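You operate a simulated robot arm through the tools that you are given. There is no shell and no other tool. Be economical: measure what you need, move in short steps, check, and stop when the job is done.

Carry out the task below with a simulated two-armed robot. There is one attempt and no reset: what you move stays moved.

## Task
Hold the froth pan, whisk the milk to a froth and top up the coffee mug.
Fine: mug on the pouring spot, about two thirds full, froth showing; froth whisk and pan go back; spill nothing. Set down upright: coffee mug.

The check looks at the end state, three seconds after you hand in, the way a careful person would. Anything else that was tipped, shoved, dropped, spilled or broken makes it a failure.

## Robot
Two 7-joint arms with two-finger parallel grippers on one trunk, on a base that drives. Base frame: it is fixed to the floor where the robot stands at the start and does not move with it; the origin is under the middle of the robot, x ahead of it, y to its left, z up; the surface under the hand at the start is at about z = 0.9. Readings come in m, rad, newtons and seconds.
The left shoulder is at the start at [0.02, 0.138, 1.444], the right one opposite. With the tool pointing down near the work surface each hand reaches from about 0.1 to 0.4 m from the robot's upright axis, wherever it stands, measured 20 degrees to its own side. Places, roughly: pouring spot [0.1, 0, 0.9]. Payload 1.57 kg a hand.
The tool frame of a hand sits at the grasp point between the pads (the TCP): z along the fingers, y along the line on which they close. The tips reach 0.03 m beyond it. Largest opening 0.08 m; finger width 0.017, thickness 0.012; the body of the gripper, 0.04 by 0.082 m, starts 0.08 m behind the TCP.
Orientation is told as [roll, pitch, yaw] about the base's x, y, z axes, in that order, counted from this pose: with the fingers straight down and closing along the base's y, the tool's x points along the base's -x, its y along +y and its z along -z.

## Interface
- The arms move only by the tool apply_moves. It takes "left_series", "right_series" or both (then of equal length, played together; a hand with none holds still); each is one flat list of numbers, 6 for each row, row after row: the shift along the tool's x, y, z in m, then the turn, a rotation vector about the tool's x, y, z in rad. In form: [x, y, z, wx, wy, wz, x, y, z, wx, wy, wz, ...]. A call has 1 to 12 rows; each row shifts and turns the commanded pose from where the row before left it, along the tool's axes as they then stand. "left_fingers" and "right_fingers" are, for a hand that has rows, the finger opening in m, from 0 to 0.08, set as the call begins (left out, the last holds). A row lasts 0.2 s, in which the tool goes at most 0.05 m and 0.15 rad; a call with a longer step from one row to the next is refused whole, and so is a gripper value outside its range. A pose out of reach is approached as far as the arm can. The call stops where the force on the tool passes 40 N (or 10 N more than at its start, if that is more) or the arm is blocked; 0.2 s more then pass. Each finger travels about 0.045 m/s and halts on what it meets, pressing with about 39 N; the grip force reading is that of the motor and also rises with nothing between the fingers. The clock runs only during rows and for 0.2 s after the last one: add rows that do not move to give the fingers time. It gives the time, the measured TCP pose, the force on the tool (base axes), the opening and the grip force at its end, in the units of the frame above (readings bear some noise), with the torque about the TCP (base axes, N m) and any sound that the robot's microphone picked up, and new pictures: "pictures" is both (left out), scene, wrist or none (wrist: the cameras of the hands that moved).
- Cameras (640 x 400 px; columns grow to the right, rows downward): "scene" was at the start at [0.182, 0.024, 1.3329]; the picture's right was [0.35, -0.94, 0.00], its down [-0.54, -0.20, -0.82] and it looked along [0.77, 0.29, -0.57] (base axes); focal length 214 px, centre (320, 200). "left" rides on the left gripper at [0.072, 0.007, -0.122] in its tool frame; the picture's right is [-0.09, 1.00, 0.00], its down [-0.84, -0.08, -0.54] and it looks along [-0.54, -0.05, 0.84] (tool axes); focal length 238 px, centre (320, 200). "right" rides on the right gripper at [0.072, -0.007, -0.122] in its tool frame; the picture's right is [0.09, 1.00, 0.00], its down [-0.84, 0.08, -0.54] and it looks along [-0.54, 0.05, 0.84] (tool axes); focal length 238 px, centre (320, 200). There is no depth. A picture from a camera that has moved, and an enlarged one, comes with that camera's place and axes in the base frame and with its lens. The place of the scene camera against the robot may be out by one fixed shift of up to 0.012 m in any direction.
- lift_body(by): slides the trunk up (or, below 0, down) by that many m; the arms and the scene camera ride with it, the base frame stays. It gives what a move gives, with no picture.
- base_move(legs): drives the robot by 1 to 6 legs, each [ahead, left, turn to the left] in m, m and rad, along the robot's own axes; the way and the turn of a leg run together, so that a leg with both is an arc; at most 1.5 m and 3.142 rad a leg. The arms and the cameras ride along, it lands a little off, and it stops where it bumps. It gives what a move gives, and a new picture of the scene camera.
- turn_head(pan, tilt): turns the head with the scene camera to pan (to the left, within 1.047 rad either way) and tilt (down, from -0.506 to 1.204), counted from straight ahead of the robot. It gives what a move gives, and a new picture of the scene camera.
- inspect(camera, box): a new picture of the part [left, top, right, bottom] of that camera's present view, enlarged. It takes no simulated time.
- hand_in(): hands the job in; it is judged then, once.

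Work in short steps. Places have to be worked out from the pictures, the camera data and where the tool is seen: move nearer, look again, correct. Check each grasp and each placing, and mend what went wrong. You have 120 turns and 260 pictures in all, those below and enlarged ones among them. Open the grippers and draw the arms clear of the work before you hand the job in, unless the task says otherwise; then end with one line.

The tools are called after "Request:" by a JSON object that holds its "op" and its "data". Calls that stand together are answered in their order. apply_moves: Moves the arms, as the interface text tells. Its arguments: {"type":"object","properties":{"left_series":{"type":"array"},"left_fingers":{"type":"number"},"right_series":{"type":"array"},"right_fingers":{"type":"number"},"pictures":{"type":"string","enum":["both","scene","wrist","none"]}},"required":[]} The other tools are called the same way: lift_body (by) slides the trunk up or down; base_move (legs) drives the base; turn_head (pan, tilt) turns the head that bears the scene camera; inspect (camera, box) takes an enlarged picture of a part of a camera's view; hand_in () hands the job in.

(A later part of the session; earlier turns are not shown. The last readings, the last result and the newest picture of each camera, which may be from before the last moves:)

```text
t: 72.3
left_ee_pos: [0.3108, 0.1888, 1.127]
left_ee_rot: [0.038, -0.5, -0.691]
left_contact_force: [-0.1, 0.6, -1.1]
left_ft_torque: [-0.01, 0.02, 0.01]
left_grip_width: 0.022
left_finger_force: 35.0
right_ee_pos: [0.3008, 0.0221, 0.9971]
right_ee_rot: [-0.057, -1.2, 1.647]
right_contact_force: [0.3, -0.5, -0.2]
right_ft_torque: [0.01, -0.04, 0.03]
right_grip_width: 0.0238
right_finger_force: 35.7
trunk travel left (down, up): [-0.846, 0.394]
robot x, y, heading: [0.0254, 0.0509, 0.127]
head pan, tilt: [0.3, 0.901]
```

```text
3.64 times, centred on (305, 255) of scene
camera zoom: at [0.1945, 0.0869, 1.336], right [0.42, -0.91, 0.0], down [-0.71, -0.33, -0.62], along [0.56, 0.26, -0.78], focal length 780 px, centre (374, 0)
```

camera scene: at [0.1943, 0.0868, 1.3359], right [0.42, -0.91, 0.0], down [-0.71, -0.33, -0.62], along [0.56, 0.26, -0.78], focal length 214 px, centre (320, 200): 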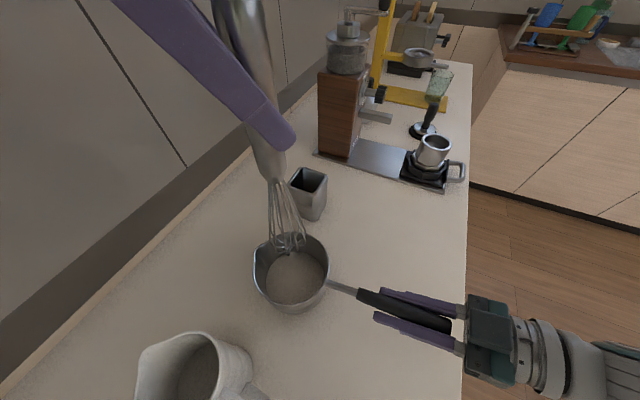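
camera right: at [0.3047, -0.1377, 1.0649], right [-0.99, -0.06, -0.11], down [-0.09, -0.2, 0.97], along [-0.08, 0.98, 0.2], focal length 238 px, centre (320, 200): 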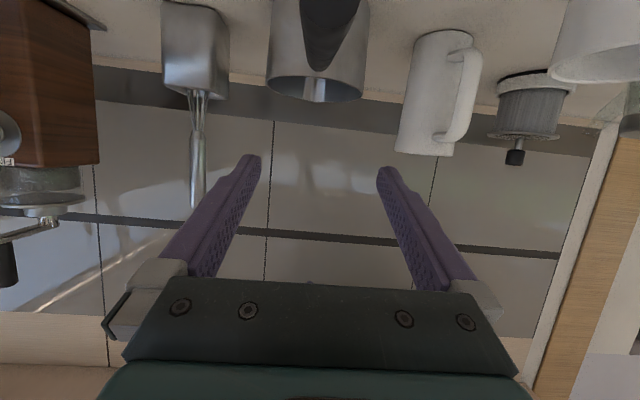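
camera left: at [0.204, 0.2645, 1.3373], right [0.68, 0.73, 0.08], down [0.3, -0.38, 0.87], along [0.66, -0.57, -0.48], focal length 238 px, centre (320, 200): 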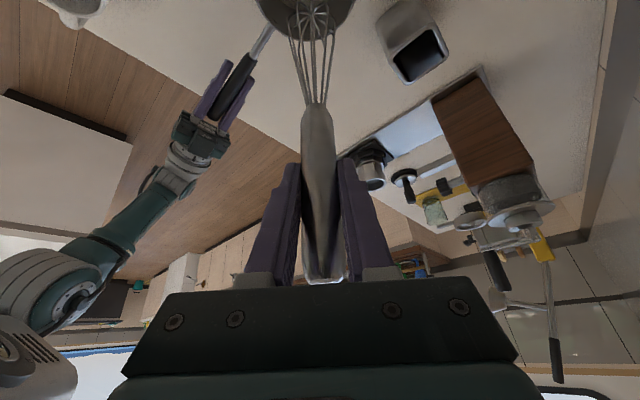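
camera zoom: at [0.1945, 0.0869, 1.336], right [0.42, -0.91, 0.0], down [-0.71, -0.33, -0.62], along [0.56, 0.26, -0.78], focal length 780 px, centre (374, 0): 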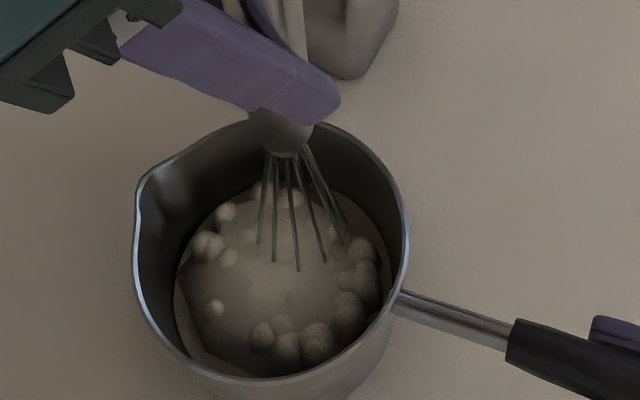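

The froth no longer changes — done. Centre the whisk, lift slightly and let it drip, then raise it clear.

Request:
{"op": "apply_moves", "data": {"left_series": [0.0121, -0.0112, -0.0071, 0, 0, 0, -0.0072, 0.0006, -0.0131, 0, 0, 0, -0.0072, 0.0006, -0.0131, 0, 0, 0, 0, 0, 0, 0, 0, 0, 0, 0, 0, 0, 0, 0, 0, 0, 0, 0, 0, 0, 0, 0, 0, 0, 0, 0, 0, 0, 0, 0, 0, 0, 0, 0, 0, 0, 0, 0], "pictures": "none"}}

Request:
{"op": "apply_moves", "data": {"left_series": [-0.0132, 0.001, -0.024, 0, 0, 0, -0.0132, 0.001, -0.024, 0, 0, 0, -0.0132, 0.001, -0.024, 0, 0, 0, -0.0132, 0.001, -0.024, 0, 0, 0, 0, 0, 0, 0, 0, 0, 0, 0, 0, 0, 0, 0, 0, 0, 0, 0, 0, 0], "pictures": "scene"}}

Request:
{"op": "inspect", "data": {"camera": "scene", "box": [230, 160, 370, 320]}}

```text
t: 74.3
left_ee_pos: [0.2941, 0.1886, 1.1561]
left_ee_rot: [0.041, -0.501, -0.694]
left_contact_force: [0.5, 0.0, -1.1]
left_ft_torque: [-0.02, 0.01, -0.01]
left_grip_width: 0.0221
left_finger_force: 34.7
right_ee_pos: [0.3012, 0.0222, 0.9964]
right_ee_rot: [-0.055, -1.198, 1.647]
right_contact_force: [-0.5, -0.1, -2.1]
right_ft_torque: [0.01, -0.04, -0.04]
right_grip_width: 0.024
right_finger_force: 36.0
trunk travel left (down, up): [-0.846, 0.394]
robot x, y, heading: [0.027, 0.0497, 0.125]
head pan, tilt: [0.3, 0.901]
```

```text
t: 75.9
left_ee_pos: [0.2961, 0.1892, 1.2673]
left_ee_rot: [0.038, -0.497, -0.692]
left_contact_force: [-0.6, 0.0, -0.9]
left_ft_torque: [0.01, 0.02, 0.02]
left_grip_width: 0.0219
left_finger_force: 35.0
right_ee_pos: [0.3001, 0.0222, 0.9966]
right_ee_rot: [-0.058, -1.2, 1.644]
right_contact_force: [-0.6, -0.3, -0.9]
right_ft_torque: [0.02, 0.01, -0.03]
right_grip_width: 0.0238
right_finger_force: 35.9
trunk travel left (down, up): [-0.846, 0.394]
robot x, y, heading: [0.0284, 0.0498, 0.134]
head pan, tilt: [0.3, 0.901]
camera scene: at [0.1945, 0.0869, 1.336], right [0.42, -0.91, 0.0], down [-0.71, -0.33, -0.62], along [0.56, 0.26, -0.78], focal length 214 px, centre (320, 200)
```

scene: 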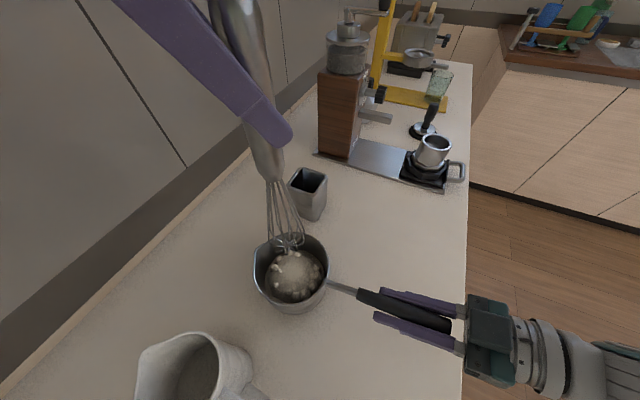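

```text
2.50 times, centred on (300, 240) of scene
camera zoom: at [0.1945, 0.0869, 1.336], right [0.42, -0.91, 0.0], down [-0.71, -0.33, -0.62], along [0.56, 0.26, -0.78], focal length 536 px, centre (370, 100)
```

zoom: 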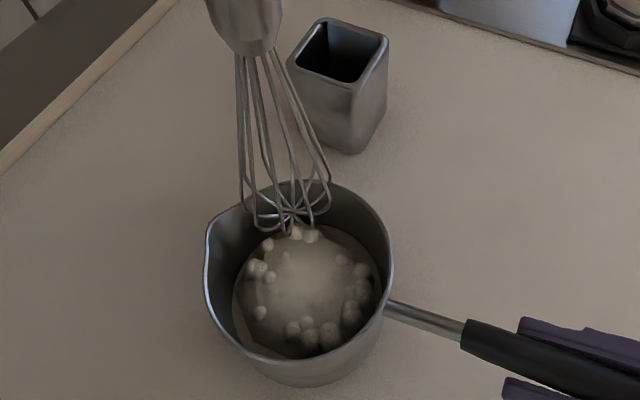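

Good froth. Take the whisk back over its holder and undo the yaw swing.

Request:
{"op": "apply_moves", "data": {"left_series": [-0.0164, 0.0304, 0.01026, 0, 0, 0, -0.0164, 0.0304, 0.01026, 0, 0, 0, -0.0164, 0.0304, 0.01026, 0, 0, 0, -0.0164, 0.0304, 0.01026, 0, 0, 0, -0.0164, 0.0304, 0.01026, 0, 0, 0, 0, 0, 0, -0.0636, 0.0045, -0.1168, 0, 0, 0, -0.0636, 0.0045, -0.1168, 0, 0, 0, -0.0636, 0.0045, -0.1168, 0, 0, 0, -0.0636, 0.0045, -0.1168, 0, 0, 0, -0.0636, 0.0045, -0.1168, 0, 0, 0, -0.0636, 0.0045, -0.1168, 0, 0, 0, 0, 0, 0], "pictures": "both"}}

Request:
{"op": "inspect", "data": {"camera": "scene", "box": [250, 60, 370, 230]}}

```text
t: 78.5
left_ee_pos: [0.4649, 0.2483, 1.2669]
left_ee_rot: [0.039, -0.5, 0.107]
left_contact_force: [0.0, 0.3, -0.5]
left_ft_torque: [-0.01, 0.01, -0.04]
left_grip_width: 0.0223
left_finger_force: 35.3
right_ee_pos: [0.3007, 0.0222, 0.9955]
right_ee_rot: [-0.056, -1.198, 1.646]
right_contact_force: [0.3, -0.3, -0.7]
right_ft_torque: [0.01, 0.01, -0.05]
right_grip_width: 0.0238
right_finger_force: 35.7
trunk travel left (down, up): [-0.846, 0.394]
robot x, y, heading: [0.0249, 0.0504, 0.128]
head pan, tilt: [0.3, 0.901]
camera scene: at [0.1945, 0.0869, 1.336], right [0.42, -0.91, 0.0], down [-0.71, -0.33, -0.62], along [0.56, 0.26, -0.78], focal length 214 px, centre (320, 200)
camera left: at [0.3453, 0.2354, 1.3383], right [-0.05, 1.0, 0.08], down [0.48, -0.05, 0.87], along [0.87, 0.08, -0.48], focal length 238 px, centre (320, 200)
```

scene: 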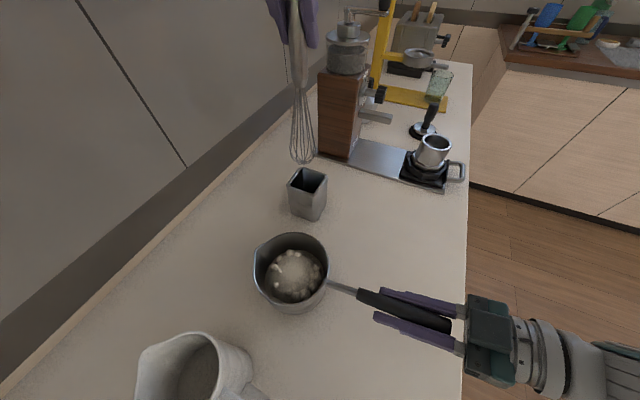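
left: 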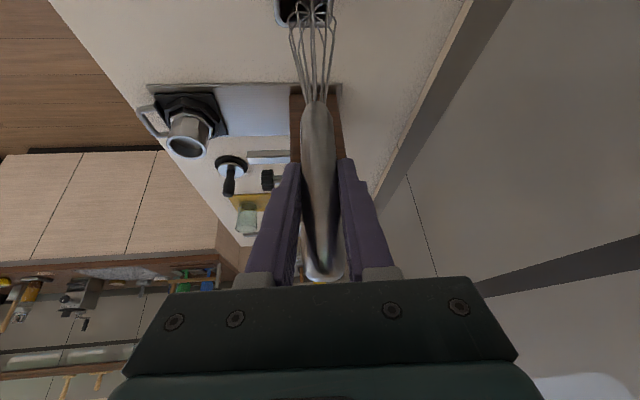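

```text
2.35 times, centred on (310, 145) of scene
camera zoom: at [0.1945, 0.0869, 1.336], right [0.42, -0.91, 0.0], down [-0.71, -0.33, -0.62], along [0.56, 0.26, -0.78], focal length 505 px, centre (344, 329)
```

zoom: 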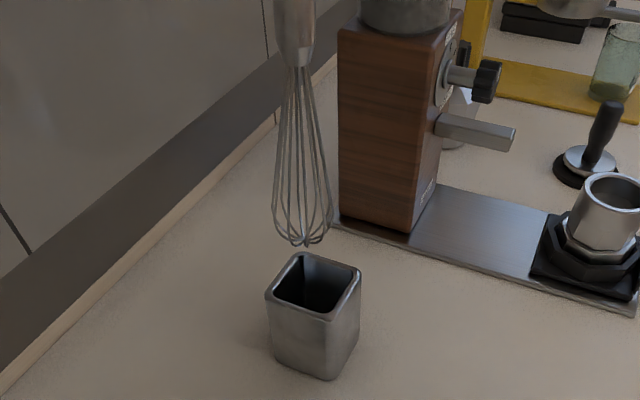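

The pose matches the lift-out pose exactly. Lower back into the holder.

Request:
{"op": "apply_moves", "data": {"left_series": [0.0134, -0.001, 0.0246, 0, 0, 0, 0.0134, -0.001, 0.0246, 0, 0, 0, 0.0134, -0.001, 0.0246, 0, 0, 0, 0.0134, -0.001, 0.0246, 0, 0, 0, 0.0067, -0.0005, 0.0123, 0, 0, 0, 0.006, -0.0005, 0.011, 0, 0, 0, 0, 0, 0, 0, 0, 0], "pictures": "both"}}

```text
t: 80.1
left_ee_pos: [0.4652, 0.2478, 1.1279]
left_ee_rot: [0.039, -0.501, 0.105]
left_contact_force: [-0.5, -1.2, 0.2]
left_ft_torque: [-0.21, 0.13, 0.02]
left_grip_width: 0.0221
left_finger_force: 34.6
right_ee_pos: [0.3011, 0.0221, 0.9971]
right_ee_rot: [-0.056, -1.198, 1.647]
right_contact_force: [0.3, 0.4, -1.1]
right_ft_torque: [0.06, -0.04, -0.14]
right_grip_width: 0.024
right_finger_force: 36.1
trunk travel left (down, up): [-0.846, 0.394]
robot x, y, heading: [0.03, 0.0483, 0.131]
head pan, tilt: [0.3, 0.901]
camera scene: at [0.1945, 0.0869, 1.336], right [0.42, -0.91, 0.0], down [-0.71, -0.33, -0.62], along [0.56, 0.26, -0.78], focal length 214 px, centre (320, 200)
camera left: at [0.3459, 0.2356, 1.1998], right [-0.04, 1.0, 0.08], down [0.48, -0.05, 0.87], along [0.87, 0.07, -0.48], focal length 238 px, centre (320, 200)
```

scene: 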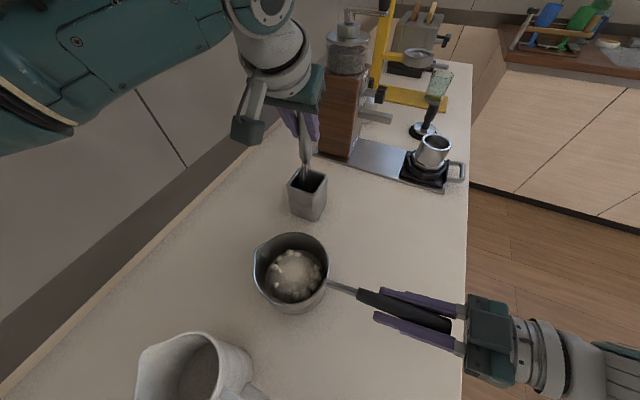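
left: 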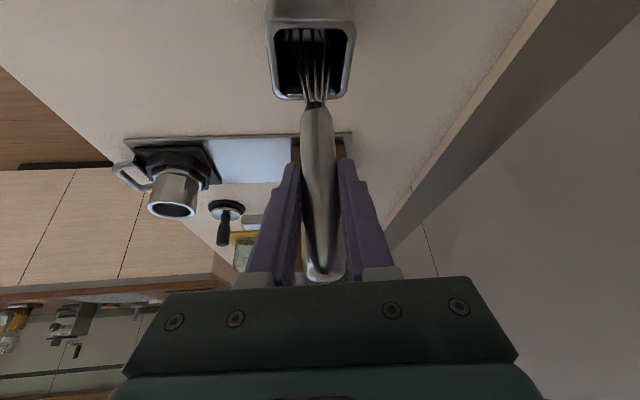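

The whisk is back in the holder as before. Open and retreat straight back.

Request:
{"op": "apply_moves", "data": {"left_series": [0, 0, 0, 0, 0, 0, 0, 0, 0, 0, 0, 0, 0, 0, 0, 0, 0, 0, 0, 0, 0, 0, 0, 0], "left_fingers": 0.08, "pictures": "wrist"}}

Request:
{"op": "apply_moves", "data": {"left_series": [0.0201, -0.0005, -0.011, 0, 0, 0, 0.0201, -0.0005, -0.011, 0, 0, 0, 0.0201, -0.0005, -0.011, 0, 0, 0, 0, 0, 0, 0, 0, 0], "pictures": "both"}}

```text
t: 81.1
left_ee_pos: [0.467, 0.2469, 1.1283]
left_ee_rot: [0.038, -0.501, 0.107]
left_contact_force: [0.4, 0.3, 0.3]
left_ft_torque: [-0.02, 0.0, -0.02]
left_grip_width: 0.08
left_finger_force: 0.1
right_ee_pos: [0.3006, 0.0218, 0.9967]
right_ee_rot: [-0.057, -1.2, 1.646]
right_contact_force: [0.0, -0.3, -1.3]
right_ft_torque: [0.02, 0.0, -0.08]
right_grip_width: 0.0239
right_finger_force: 35.9
trunk travel left (down, up): [-0.846, 0.394]
robot x, y, heading: [0.0237, 0.0496, 0.135]
head pan, tilt: [0.3, 0.901]
camera left: at [0.3459, 0.2357, 1.2], right [-0.04, 1.0, 0.08], down [0.48, -0.05, 0.87], along [0.87, 0.08, -0.48], focal length 238 px, centre (320, 200)
```

left: 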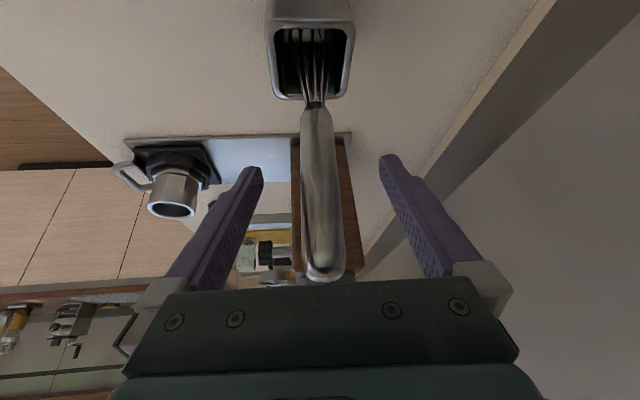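

```text
t: 82.1
left_ee_pos: [0.3964, 0.2357, 1.1279]
left_ee_rot: [0.039, -0.501, 0.103]
left_contact_force: [-0.9, -0.5, 0.5]
left_ft_torque: [0.0, 0.01, -0.04]
left_grip_width: 0.0801
left_finger_force: 0.1
right_ee_pos: [0.3002, 0.0216, 0.9961]
right_ee_rot: [-0.055, -1.199, 1.646]
right_contact_force: [0.6, -0.2, -0.7]
right_ft_torque: [0.02, -0.02, -0.05]
right_grip_width: 0.0238
right_finger_force: 36.0
trunk travel left (down, up): [-0.846, 0.394]
robot x, y, heading: [0.0268, 0.0497, 0.132]
head pan, tilt: [0.3, 0.901]
camera scene: at [0.1946, 0.0869, 1.336], right [0.42, -0.91, 0.0], down [-0.71, -0.33, -0.62], along [0.56, 0.26, -0.78], focal length 214 px, centre (320, 200)
camera left: at [0.277, 0.2257, 1.1999], right [-0.04, 1.0, 0.08], down [0.48, -0.05, 0.87], along [0.87, 0.08, -0.48], focal length 238 px, centre (320, 200)
```

scene: 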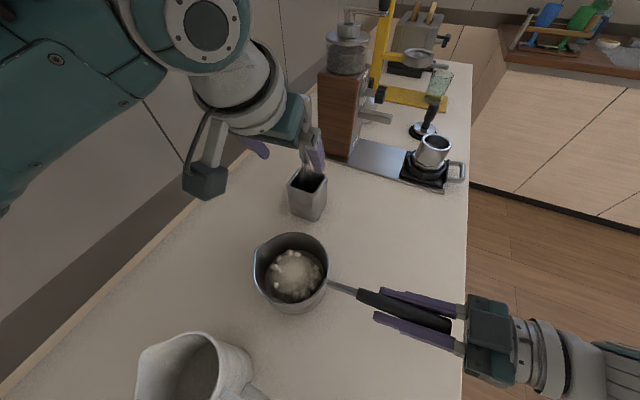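
left: 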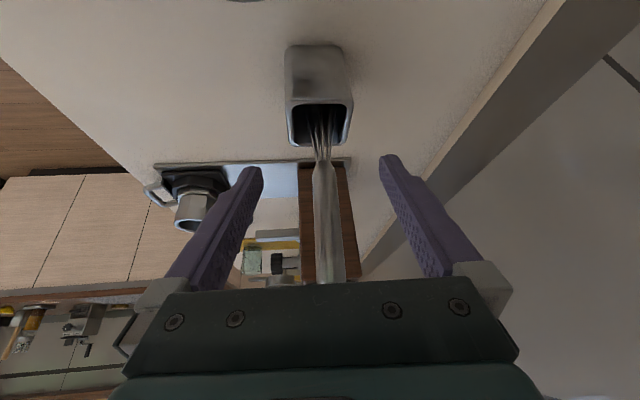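

Whisk stands in its holder. Raise and retract the left arm out of the way.

Request:
{"op": "apply_moves", "data": {"left_series": [-0.0035, 0.0133, -0.0355, 0, 0, 0, -0.0035, 0.0133, -0.0355, 0, 0, 0, -0.0035, 0.0133, -0.0355, 0, 0, 0, 0.0018, 0.0314, -0.0306, 0, 0, 0, 0.0018, 0.0314, -0.0306, 0, 0, 0, 0.0018, 0.0314, -0.0306, 0, 0, 0], "pictures": "none"}}

Request:
{"op": "lift_body", "data": {"by": 0.02}}

Request:
{"op": "inspect", "data": {"camera": "scene", "box": [200, 180, 480, 400]}}

Request:
{"op": "inspect", "data": {"camera": "right", "box": [160, 0, 480, 240]}}

```text
t: 83.5
left_ee_pos: [0.2929, 0.3536, 1.3087]
left_ee_rot: [0.039, -0.501, 0.104]
left_contact_force: [0.2, -0.1, -0.4]
left_ft_torque: [-0.01, 0.03, -0.02]
left_grip_width: 0.0803
left_finger_force: 0.1
right_ee_pos: [0.3003, 0.0227, 0.9962]
right_ee_rot: [-0.055, -1.2, 1.646]
right_contact_force: [-0.3, 0.5, -0.4]
right_ft_torque: [-0.18, 0.01, -0.02]
right_grip_width: 0.0238
right_finger_force: 35.7
trunk travel left (down, up): [-0.846, 0.394]
robot x, y, heading: [0.0234, 0.053, 0.129]
head pan, tilt: [0.3, 0.901]
```

```text
t: 84.1
left_ee_pos: [0.2932, 0.3531, 1.3287]
left_ee_rot: [0.038, -0.5, 0.109]
left_contact_force: [0.8, 0.4, -0.3]
left_ft_torque: [-0.01, 0.05, 0.02]
left_grip_width: 0.0801
left_finger_force: 0.1
right_ee_pos: [0.302, 0.0225, 1.0166]
right_ee_rot: [-0.057, -1.199, 1.646]
right_contact_force: [0.1, 0.2, -6.3]
right_ft_torque: [-0.9, -0.02, -0.01]
right_grip_width: 0.0242
right_finger_force: 36.0
trunk travel left (down, up): [-0.866, 0.374]
robot x, y, heading: [0.0302, 0.0492, 0.128]
head pan, tilt: [0.3, 0.901]
```

```text
1.82 times, centred on (340, 290) of scene
camera zoom: at [0.1944, 0.0868, 1.356], right [0.42, -0.91, 0.0], down [-0.71, -0.33, -0.62], along [0.56, 0.26, -0.78], focal length 390 px, centre (284, 36)
```

zoom: 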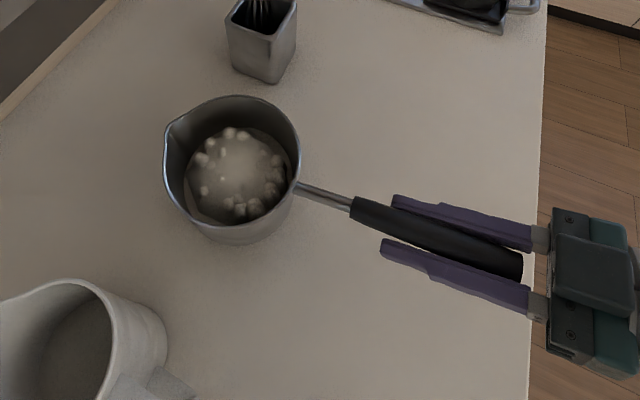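

```text
1.67 times, centred on (320, 120) of right
camera zoom: at [0.3121, -0.1181, 0.9933], right [-0.99, -0.06, -0.11], down [-0.09, -0.2, 0.97], along [-0.08, 0.98, 0.2], focal length 397 px, centre (320, 333)
```

zoom: 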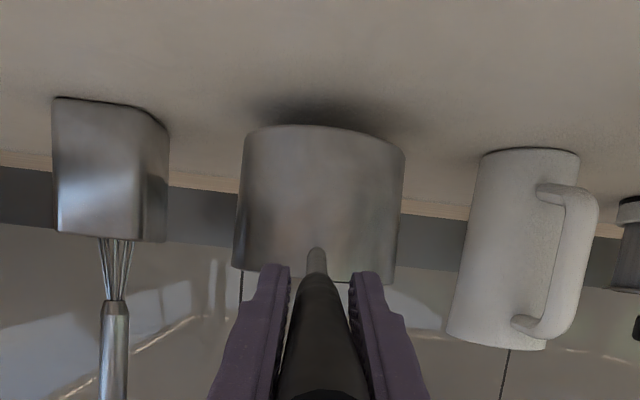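

The pan hangs level, no droop. Raise 0.11 more, then drive sideways (right) clear of the jug.

Request:
{"op": "lift_body", "data": {"by": 0.11}}

Request:
{"op": "base_move", "data": {"legs": [[-0.018, -0.137, 0], [-0.018, -0.137, 0]]}}

```text
t: 85.5
left_ee_pos: [0.2933, 0.3535, 1.4386]
left_ee_rot: [0.04, -0.499, 0.108]
left_contact_force: [-0.5, -0.1, 0.9]
left_ft_torque: [-0.05, -0.01, 0.0]
left_grip_width: 0.0798
left_finger_force: 0.1
right_ee_pos: [0.3009, 0.0225, 1.1257]
right_ee_rot: [-0.056, -1.2, 1.645]
right_contact_force: [0.1, -0.1, -5.8]
right_ft_torque: [-0.92, -0.03, 0.0]
right_grip_width: 0.0238
right_finger_force: 35.7
trunk travel left (down, up): [-0.976, 0.264]
robot x, y, heading: [0.0281, 0.0503, 0.131]
head pan, tilt: [0.3, 0.901]
```

```text
t: 87.8
left_ee_pos: [0.2932, 0.0764, 1.4386]
left_ee_rot: [0.039, -0.5, 0.105]
left_contact_force: [-0.5, 0.2, 0.3]
left_ft_torque: [0.03, 0.02, -0.02]
left_grip_width: 0.0799
left_finger_force: 0.1
right_ee_pos: [0.3002, -0.2545, 1.1267]
right_ee_rot: [-0.057, -1.199, 1.644]
right_contact_force: [-0.4, -0.3, -6.4]
right_ft_torque: [-0.91, -0.03, -0.01]
right_grip_width: 0.0242
right_finger_force: 36.2
trunk travel left (down, up): [-0.976, 0.264]
robot x, y, heading: [0.0293, -0.228, 0.126]
head pan, tilt: [0.3, 0.901]
camera scene: at [0.1939, -0.1896, 1.4659], right [0.41, -0.91, 0.0], down [-0.71, -0.33, -0.62], along [0.56, 0.26, -0.78], focal length 214 px, centre (320, 200)
```

scene: 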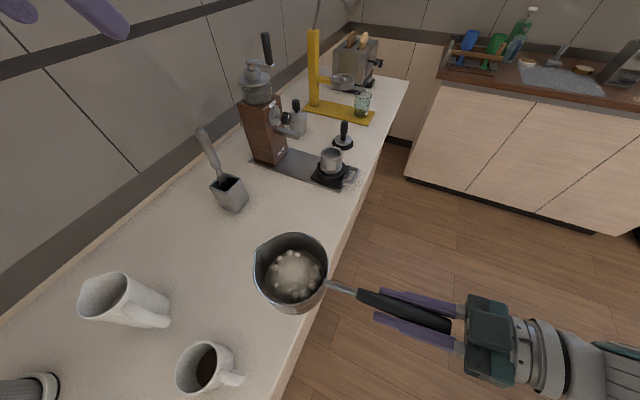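

Clear of the jug; the mug is visible near the counter edge. Back up most of the way (0.15 m) and look.

Request:
{"op": "base_move", "data": {"legs": [[-0.149, 0.0194, 0]]}}

Request:
{"op": "turn_head", "data": {"pan": 0.3, "tilt": 1.1}}

```text
t: 89.2
left_ee_pos: [0.1427, 0.0776, 1.4387]
left_ee_rot: [0.038, -0.501, 0.104]
left_contact_force: [-0.5, -0.5, -0.4]
left_ft_torque: [0.02, 0.0, 0.03]
left_grip_width: 0.0801
left_finger_force: 0.1
right_ee_pos: [0.1501, -0.2555, 1.1269]
right_ee_rot: [-0.056, -1.197, 1.644]
right_contact_force: [-0.2, -0.5, -5.9]
right_ft_torque: [-0.91, -0.03, 0.0]
right_grip_width: 0.0238
right_finger_force: 36.0
trunk travel left (down, up): [-0.976, 0.264]
robot x, y, heading: [-0.1203, -0.224, 0.125]
head pan, tilt: [0.3, 0.901]
camera scene: at [0.0437, -0.1895, 1.466], right [0.41, -0.91, 0.0], down [-0.71, -0.32, -0.62], along [0.57, 0.26, -0.78], focal length 214 px, centre (320, 200)
```

scene: 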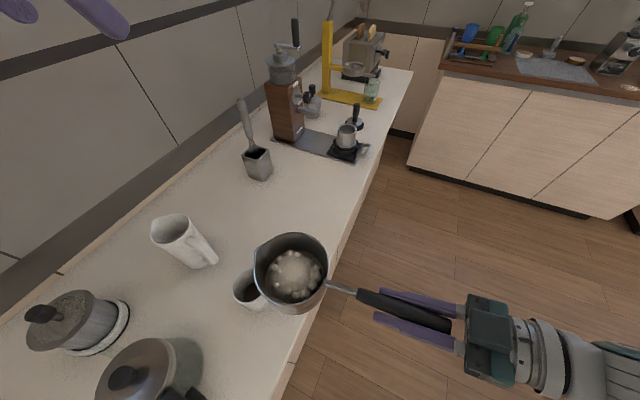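

```text
t: 89.9
left_ee_pos: [0.1423, 0.076, 1.4391]
left_ee_rot: [0.039, -0.498, 0.106]
left_contact_force: [-0.6, -0.1, 0.9]
left_ft_torque: [0.01, 0.01, 0.02]
left_grip_width: 0.08
left_finger_force: 0.0
right_ee_pos: [0.1497, -0.2539, 1.1267]
right_ee_rot: [-0.056, -1.197, 1.643]
right_contact_force: [-0.5, 0.7, -6.4]
right_ft_torque: [-0.94, 0.0, 0.04]
right_grip_width: 0.0236
right_finger_force: 36.1
trunk travel left (down, up): [-0.976, 0.264]
robot x, y, heading: [-0.1254, -0.2294, 0.127]
head pan, tilt: [0.3, 1.1]
camera scene: at [0.0325, -0.1946, 1.4522], right [0.41, -0.91, 0.0], down [-0.81, -0.37, -0.45], along [0.41, 0.19, -0.89], focal length 214 px, centre (320, 200)
```

scene: 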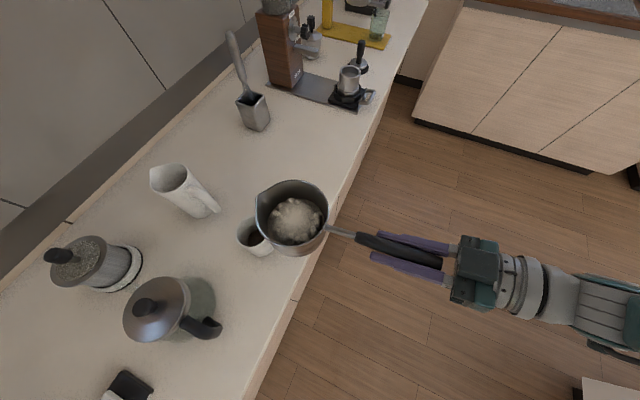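

Zoom to locate spout and mug relative to each other.

Request:
{"op": "inspect", "data": {"camera": "scene", "box": [220, 160, 350, 280]}}

```text
3.33 times, centred on (285, 220) of scene
camera zoom: at [0.0325, -0.1946, 1.4522], right [0.41, -0.91, 0.0], down [-0.81, -0.37, -0.45], along [0.41, 0.19, -0.89], focal length 715 px, centre (437, 133)
```

zoom: 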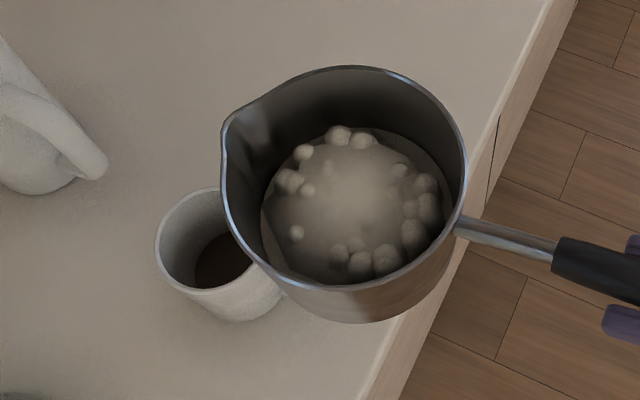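

Spout is ≈[0.139, -0.014], mug ≈[0.101, 0.0]. To keep the wrist in comfortable range for the tilt, I yaw the hand -0.3 about the vertical, raise the trunk 0.06, and tilt a first safe 25° away from the mug.

Request:
{"op": "apply_moves", "data": {"right_series": [0, 0, 0, 0.0931, 0.0021, 0.0363, 0, 0, 0, 0.0931, 0.0021, 0.0363, 0, 0, 0, 0.0931, 0.0021, 0.0363, 0, 0, 0, 0, 0, 0], "pictures": "none"}}

Request:
{"op": "lift_body", "data": {"by": 0.06}}

Request:
{"op": "apply_moves", "data": {"right_series": [0, 0, 0, 0, 0.073, 0, 0, 0, 0, 0, 0.073, 0, 0, 0, 0, 0, 0.073, 0, 0, 0, 0, 0, 0.073, 0, 0, 0, 0, 0, 0, 0], "pictures": "scene"}}

```text
t: 90.9
left_ee_pos: [0.1427, 0.0759, 1.4384]
left_ee_rot: [0.038, -0.5, 0.104]
left_contact_force: [-0.5, -0.1, -0.1]
left_ft_torque: [0.0, 0.03, 0.02]
left_grip_width: 0.0798
left_finger_force: 0.0
right_ee_pos: [0.1499, -0.2538, 1.1269]
right_ee_rot: [-0.056, -1.197, 1.341]
right_contact_force: [-0.6, -0.4, -6.0]
right_ft_torque: [-0.9, 0.28, -0.02]
right_grip_width: 0.0236
right_finger_force: 35.7
trunk travel left (down, up): [-0.976, 0.264]
robot x, y, heading: [-0.1242, -0.2275, 0.126]
head pan, tilt: [0.3, 1.1]
```

```text
t: 91.9
left_ee_pos: [0.1428, 0.0754, 1.4983]
left_ee_rot: [0.039, -0.5, 0.105]
left_contact_force: [-0.5, 0.5, 0.3]
left_ft_torque: [0.0, 0.03, -0.06]
left_grip_width: 0.0801
left_finger_force: 0.1
right_ee_pos: [0.15, -0.2542, 1.1857]
right_ee_rot: [-0.058, -1.2, 1.345]
right_contact_force: [0.0, 0.3, -6.2]
right_ft_torque: [-0.85, 0.27, 0.03]
right_grip_width: 0.0238
right_finger_force: 36.1
trunk travel left (down, up): [-1.036, 0.204]
robot x, y, heading: [-0.1205, -0.2269, 0.126]
head pan, tilt: [0.3, 1.1]
```

```text
t: 93.1
left_ee_pos: [0.143, 0.0763, 1.4975]
left_ee_rot: [0.039, -0.498, 0.104]
left_contact_force: [-0.9, 0.0, 0.1]
left_ft_torque: [-0.01, 0.03, 0.01]
left_grip_width: 0.0802
left_finger_force: 0.0
right_ee_pos: [0.1494, -0.2539, 1.1865]
right_ee_rot: [-0.034, -0.905, 1.318]
right_contact_force: [-0.5, 0.4, -4.8]
right_ft_torque: [-0.75, 0.22, 0.04]
right_grip_width: 0.0238
right_finger_force: 36.3
trunk travel left (down, up): [-1.036, 0.204]
robot x, y, heading: [-0.1246, -0.2243, 0.129]
head pan, tilt: [0.3, 1.1]
camera scene: at [0.0324, -0.1946, 1.5121], right [0.41, -0.91, 0.0], down [-0.81, -0.37, -0.45], along [0.41, 0.19, -0.89], focal length 214 px, centre (320, 200)
```

scene: 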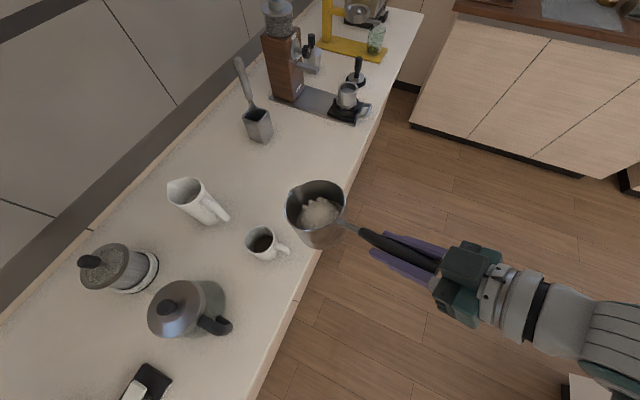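

Tilt is fine, no dripping. Computed spout [0.206, -0.033, 1.106]; drive so that the spout comes over the mug, slightly to the near side.

Request:
{"op": "base_move", "data": {"legs": [[-0.106, 0.035, 0]]}}

Request:
{"op": "inspect", "data": {"camera": "scene", "box": [240, 150, 380, 280]}}

```text
t: 94.3
left_ee_pos: [0.0328, 0.0976, 1.4984]
left_ee_rot: [0.038, -0.501, 0.105]
left_contact_force: [0.1, -0.3, -0.3]
left_ft_torque: [-0.01, 0.0, 0.02]
left_grip_width: 0.08
left_finger_force: 0.0
right_ee_pos: [0.0398, -0.2324, 1.1872]
right_ee_rot: [-0.033, -0.908, 1.32]
right_contact_force: [0.1, -0.3, -6.2]
right_ft_torque: [-0.72, 0.22, 0.0]
right_grip_width: 0.0238
right_finger_force: 35.8
trunk travel left (down, up): [-1.036, 0.204]
robot x, y, heading: [-0.2353, -0.2046, 0.125]
head pan, tilt: [0.3, 1.1]
camera scene: at [-0.0772, -0.1735, 1.5121], right [0.41, -0.91, 0.0], down [-0.81, -0.37, -0.45], along [0.41, 0.19, -0.89], focal length 214 px, centre (320, 200)
```

scene: 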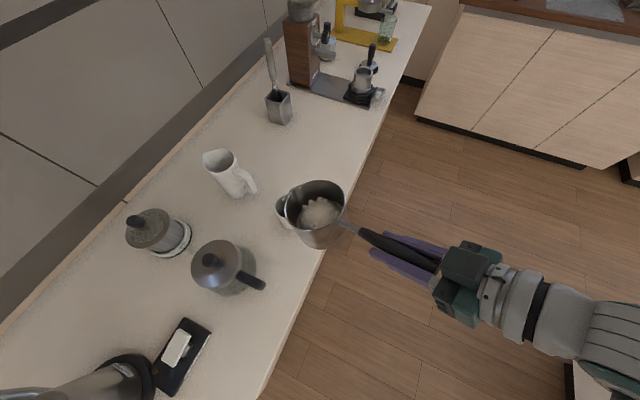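

```text
3.08 times, centred on (310, 215) of scene
camera zoom: at [-0.0772, -0.1735, 1.5121], right [0.41, -0.91, 0.0], down [-0.81, -0.37, -0.45], along [0.41, 0.19, -0.89], focal length 660 px, centre (351, 154)
```

zoom: 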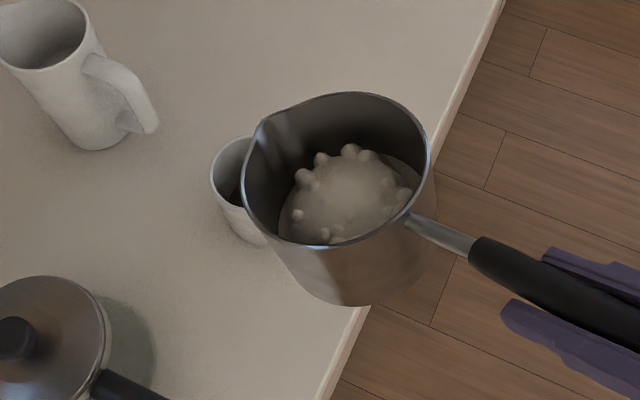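

Spout sits right above the mug's near half (predicted and observed pixels agree). Tilt another 0.3 rad keeping the spout in place.

Request:
{"op": "apply_moves", "data": {"right_series": [-0.0231, 0, -0.0065, 0, 0.1, 0, -0.0231, 0, -0.0065, 0, 0.1, 0, -0.0231, 0, -0.0065, 0, 0.1, 0, 0, 0, 0, 0, 0, 0], "pictures": "none"}}

Request:
{"op": "inspect", "data": {"camera": "scene", "box": [240, 130, 400, 280]}}

```text
t: 95.3
left_ee_pos: [0.0332, 0.0984, 1.4993]
left_ee_rot: [0.037, -0.501, 0.104]
left_contact_force: [-0.2, 0.2, -0.2]
left_ft_torque: [-0.02, 0.01, 0.03]
left_grip_width: 0.0798
left_finger_force: 0.0
right_ee_pos: [0.0468, -0.2, 1.2494]
right_ee_rot: [-0.025, -0.604, 1.306]
right_contact_force: [0.3, 0.1, -7.0]
right_ft_torque: [-0.53, 0.18, 0.0]
right_grip_width: 0.024
right_finger_force: 36.1
trunk travel left (down, up): [-1.036, 0.204]
robot x, y, heading: [-0.2344, -0.2056, 0.126]
head pan, tilt: [0.3, 1.1]
```

```text
2.67 times, centred on (320, 205) of scene
camera zoom: at [-0.0773, -0.1735, 1.5121], right [0.41, -0.91, 0.0], down [-0.81, -0.37, -0.45], along [0.41, 0.19, -0.89], focal length 572 px, centre (320, 187)
```

zoom: 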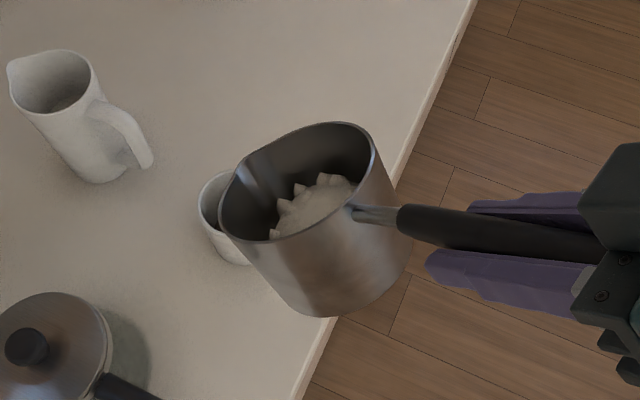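

Still no pour at 34°. To watch the mug's fill I bring the left wrist camera to look down on the mug from the left.

Request:
{"op": "apply_moves", "data": {"left_series": [0.015, 0.0088, 0.03, 0, 0, 0, 0.015, 0.0088, 0.03, 0, 0, 0, 0.015, 0.0088, 0.03, 0, 0, 0, 0, 0, 0, 0, 0.15, 0, 0, 0, 0, 0, 0.15, 0, 0, 0, 0, 0, 0.15, 0, 0, 0, 0, 0, 0.15, 0], "pictures": "wrist"}}

```text
t: 96.9
left_ee_pos: [0.0325, 0.1272, 1.3996]
left_ee_rot: [0.033, 0.102, 0.126]
left_contact_force: [-0.2, -0.3, 0.2]
left_ft_torque: [0.0, 0.0, 0.0]
left_grip_width: 0.08
left_finger_force: 0.0
right_ee_pos: [0.0489, -0.2002, 1.25]
right_ee_rot: [-0.026, -0.608, 1.307]
right_contact_force: [0.8, 0.3, -5.4]
right_ft_torque: [-0.5, 0.12, 0.0]
right_grip_width: 0.0237
right_finger_force: 35.9
trunk travel left (down, up): [-1.036, 0.204]
robot x, y, heading: [-0.2349, -0.2037, 0.129]
head pan, tilt: [0.3, 1.1]
camera left: at [-0.025, 0.1215, 1.5276], right [-0.03, 1.0, 0.02], down [0.89, 0.02, 0.45], along [0.45, 0.03, -0.89], focal length 238 px, centre (320, 200)
```

left: 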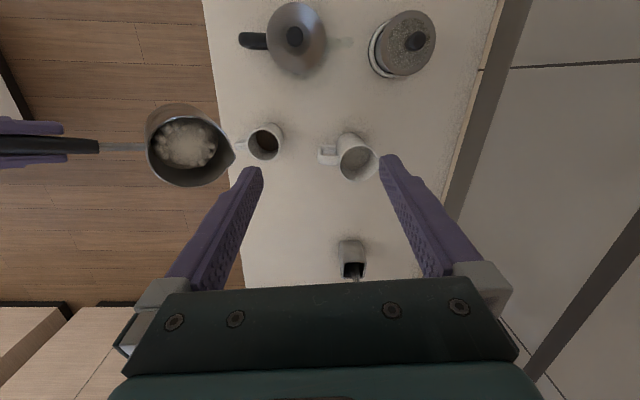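

Great view. Zoom on mug and spout to measure their relative position.

Request:
{"op": "inspect", "data": {"camera": "left", "box": [140, 90, 300, 190]}}

```text
4.00 times, centred on (220, 140) of left
camera zoom: at [-0.025, 0.1215, 1.5276], right [-0.03, 1.0, 0.02], down [0.89, 0.02, 0.45], along [0.45, 0.03, -0.89], focal length 953 px, centre (720, 440)
```

zoom: 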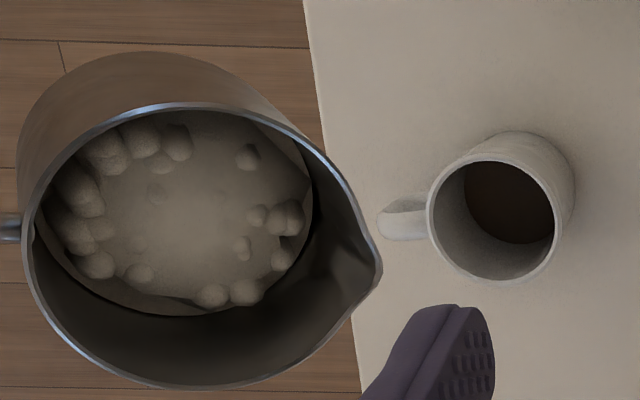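

The spout should be ~1.2 cm more over the mug. Shift it, then tilt 0.1 rad more with the spout kept in place.

Request:
{"op": "apply_moves", "data": {"right_series": [-0.0099, 0.0014, 0.0068, 0, 0, 0, -0.0231, 0, -0.0065, 0, 0.1, 0, 0, 0, 0, 0, 0, 0], "pictures": "none"}}

Request:
{"op": "inspect", "data": {"camera": "left", "box": [140, 90, 300, 190]}}

```text
t: 97.7
left_ee_pos: [0.0325, 0.1282, 1.3989]
left_ee_rot: [0.034, 0.101, 0.127]
left_contact_force: [0.3, -0.6, 0.5]
left_ft_torque: [0.02, -0.03, 0.0]
left_grip_width: 0.0799
left_finger_force: 0.1
right_ee_pos: [0.0531, -0.1736, 1.2686]
right_ee_rot: [-0.022, -0.507, 1.304]
right_contact_force: [0.6, -0.8, -6.2]
right_ft_torque: [-0.43, 0.15, -0.01]
right_grip_width: 0.0239
right_finger_force: 36.3
trunk travel left (down, up): [-1.036, 0.204]
robot x, y, heading: [-0.2315, -0.2035, 0.125]
head pan, tilt: [0.3, 1.1]
```

```text
4.00 times, centred on (220, 140) of left
camera zoom: at [-0.0251, 0.1216, 1.5273], right [-0.03, 1.0, 0.02], down [0.89, 0.02, 0.45], along [0.45, 0.04, -0.89], focal length 953 px, centre (720, 440)
```

zoom: 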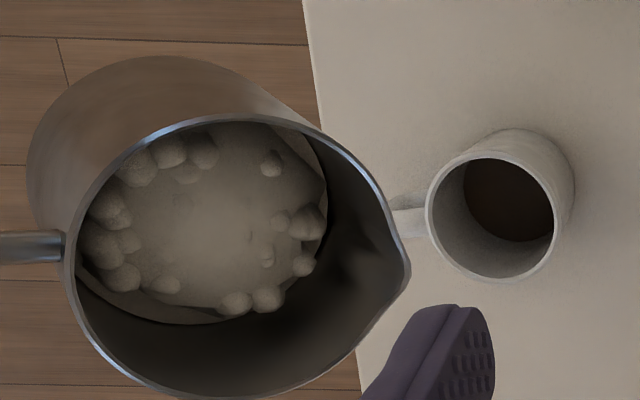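

Spout now ≈1.8 cm short of the mug's centre, good. Tilt 0.15 further.

Request:
{"op": "apply_moves", "data": {"right_series": [-0.0174, 0, -0.005, 0, 0.075, 0, -0.0174, 0, -0.005, 0, 0.075, 0, 0, 0, 0, 0, 0, 0], "pictures": "none"}}

Request:
{"op": "inspect", "data": {"camera": "left", "box": [140, 90, 300, 190]}}

```text
t: 98.5
left_ee_pos: [0.0324, 0.1283, 1.3992]
left_ee_rot: [0.034, 0.101, 0.126]
left_contact_force: [-0.5, -0.4, -0.8]
left_ft_torque: [0.02, 0.03, 0.04]
left_grip_width: 0.0803
left_finger_force: 0.0
right_ee_pos: [0.0614, -0.1479, 1.2925]
right_ee_rot: [-0.022, -0.355, 1.302]
right_contact_force: [0.6, -0.4, -5.5]
right_ft_torque: [-0.24, 0.08, -0.01]
right_grip_width: 0.0237
right_finger_force: 36.1
trunk travel left (down, up): [-1.036, 0.204]
robot x, y, heading: [-0.2315, -0.2047, 0.129]
head pan, tilt: [0.3, 1.1]
```

```text
4.00 times, centred on (220, 140) of left
camera zoom: at [-0.0252, 0.1216, 1.5273], right [-0.03, 1.0, 0.02], down [0.89, 0.02, 0.45], along [0.45, 0.04, -0.89], focal length 953 px, centre (720, 440)
```

zoom: 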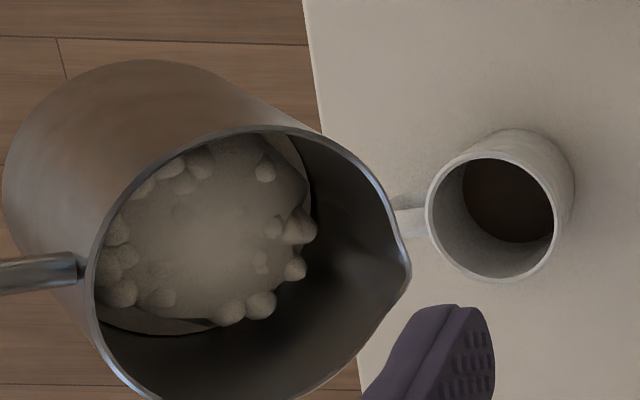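

48°, still nothing flowing and the spout is stationary. Lower everything 3 cm with the trunk for a shorter fall, then tilt another 0.1.

Request:
{"op": "lift_body", "data": {"by": -0.03}}

Request:
{"op": "apply_moves", "data": {"right_series": [-0.0116, 0, -0.0033, 0, 0.05, 0, -0.0116, 0, -0.0033, 0, 0.05, 0, 0, 0, 0, 0, 0, 0], "pictures": "none"}}

Request:
{"op": "inspect", "data": {"camera": "left", "box": [140, 90, 300, 190]}}

```text
t: 99.2
left_ee_pos: [0.0323, 0.1269, 1.3679]
left_ee_rot: [0.033, 0.1, 0.126]
left_contact_force: [-0.7, -0.8, -0.6]
left_ft_torque: [-0.01, 0.01, 0.02]
left_grip_width: 0.0798
left_finger_force: 0.0
right_ee_pos: [0.0628, -0.1473, 1.263]
right_ee_rot: [-0.023, -0.357, 1.299]
right_contact_force: [-0.1, 0.1, -5.9]
right_ft_torque: [-0.27, 0.07, 0.0]
right_grip_width: 0.0239
right_finger_force: 36.1
trunk travel left (down, up): [-1.006, 0.234]
robot x, y, heading: [-0.2291, -0.2064, 0.131]
head pan, tilt: [0.3, 1.1]
```

```text
t: 100.0
left_ee_pos: [0.0327, 0.1273, 1.3688]
left_ee_rot: [0.034, 0.1, 0.124]
left_contact_force: [0.6, 1.1, -0.2]
left_ft_torque: [0.04, 0.02, 0.0]
left_grip_width: 0.0802
left_finger_force: 0.0
right_ee_pos: [0.0678, -0.1284, 1.2764]
right_ee_rot: [-0.021, -0.257, 1.298]
right_contact_force: [1.2, -0.5, -5.7]
right_ft_torque: [-0.18, 0.05, -0.01]
right_grip_width: 0.0238
right_finger_force: 35.9
trunk travel left (down, up): [-1.006, 0.234]
robot x, y, heading: [-0.2343, -0.2077, 0.13]
head pan, tilt: [0.3, 1.1]
```

```text
4.00 times, centred on (220, 140) of left
camera zoom: at [-0.0251, 0.1216, 1.4973], right [-0.03, 1.0, 0.02], down [0.89, 0.02, 0.45], along [0.45, 0.04, -0.89], focal length 953 px, centre (720, 440)
```

zoom: 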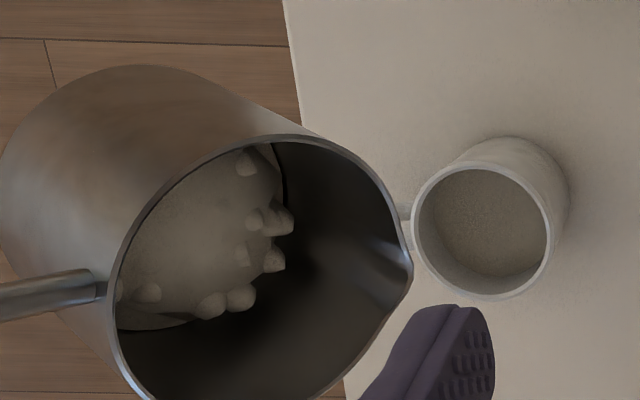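

It poured — the mug's surface has risen and turned frothy. Tilt back at once, then measure the level.

Request:
{"op": "apply_moves", "data": {"right_series": [0.0231, 0, 0.0065, 0, -0.1, 0, 0.0231, 0, 0.0065, 0, -0.1, 0, 0.0231, 0, 0.0065, 0, -0.1, 0, 0, 0, 0, 0, 0, 0], "pictures": "none"}}

Request:
{"op": "inspect", "data": {"camera": "left", "box": [200, 90, 300, 190]}}

Request:
{"op": "inspect", "data": {"camera": "scene", "box": [240, 130, 400, 280]}}

```text
t: 101.0
left_ee_pos: [0.0344, 0.1269, 1.3704]
left_ee_rot: [0.034, 0.1, 0.126]
left_contact_force: [-0.4, 0.3, 0.7]
left_ft_torque: [0.01, 0.01, -0.04]
left_grip_width: 0.0797
left_finger_force: 0.0
right_ee_pos: [0.0525, -0.1849, 1.234]
right_ee_rot: [-0.025, -0.559, 1.307]
right_contact_force: [0.3, 0.2, -5.8]
right_ft_torque: [-0.44, 0.1, 0.02]
right_grip_width: 0.0239
right_finger_force: 36.4
trunk travel left (down, up): [-1.006, 0.234]
robot x, y, heading: [-0.2331, -0.2052, 0.132]
head pan, tilt: [0.3, 1.1]
```

```text
4.00 times, centred on (250, 140) of left
camera zoom: at [-0.0251, 0.1216, 1.4973], right [-0.03, 1.0, 0.02], down [0.89, 0.02, 0.45], along [0.45, 0.04, -0.89], focal length 953 px, centre (600, 440)
```

zoom: 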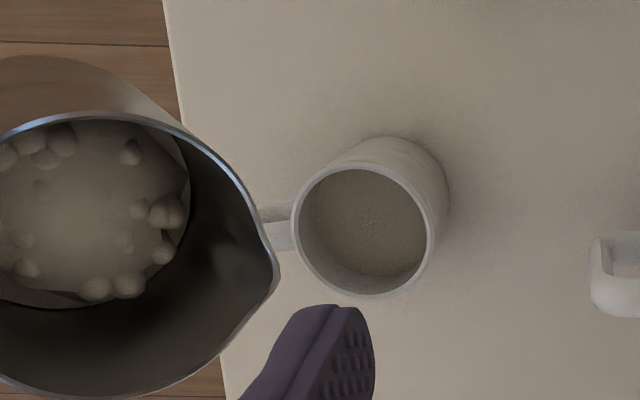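

```text
2.67 times, centred on (320, 205) of scene
camera zoom: at [-0.0773, -0.1735, 1.4821], right [0.41, -0.91, 0.0], down [-0.81, -0.37, -0.45], along [0.41, 0.19, -0.89], focal length 572 px, centre (320, 187)
```

zoom: 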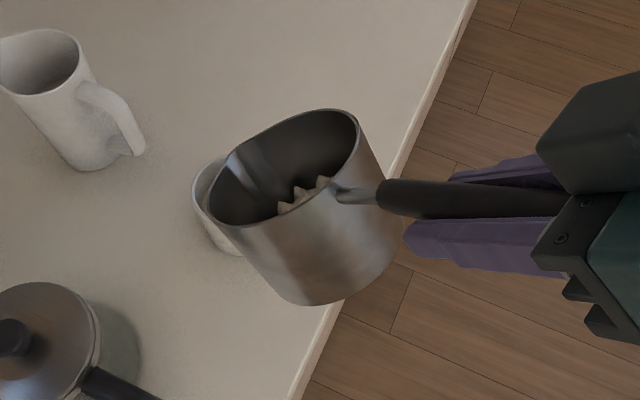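

Zoom more closely to measure the level in the mug.

Request:
{"op": "inspect", "data": {"camera": "left", "box": [270, 120, 316, 170]}}

Request:
{"op": "inspect", "data": {"camera": "left", "box": [238, 118, 292, 170]}}

```text
8.00 times, centred on (293, 145) of left
camera zoom: at [-0.0251, 0.1216, 1.4973], right [-0.03, 1.0, 0.02], down [0.89, 0.02, 0.45], along [0.45, 0.04, -0.89], focal length 1907 px, centre (536, 640)
```

zoom: 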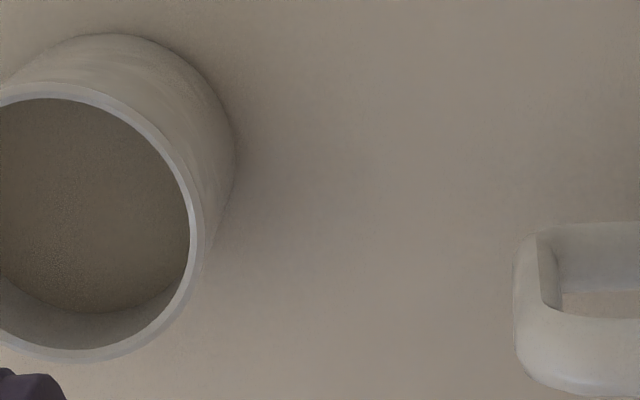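

```text
7.69 times, centred on (265, 144) of left
camera zoom: at [-0.0251, 0.1216, 1.4973], right [-0.03, 1.0, 0.02], down [0.89, 0.02, 0.45], along [0.45, 0.04, -0.89], focal length 1834 px, centre (743, 631)
```

zoom: 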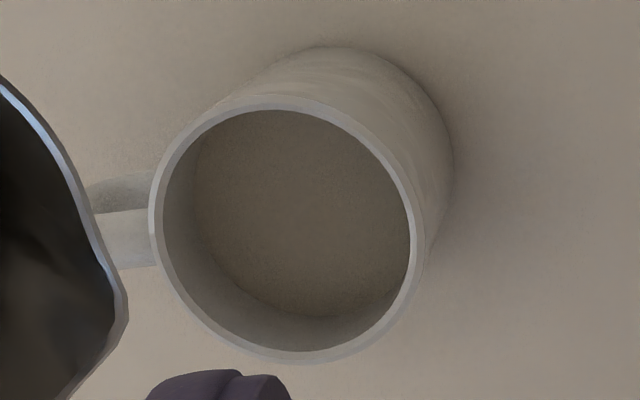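

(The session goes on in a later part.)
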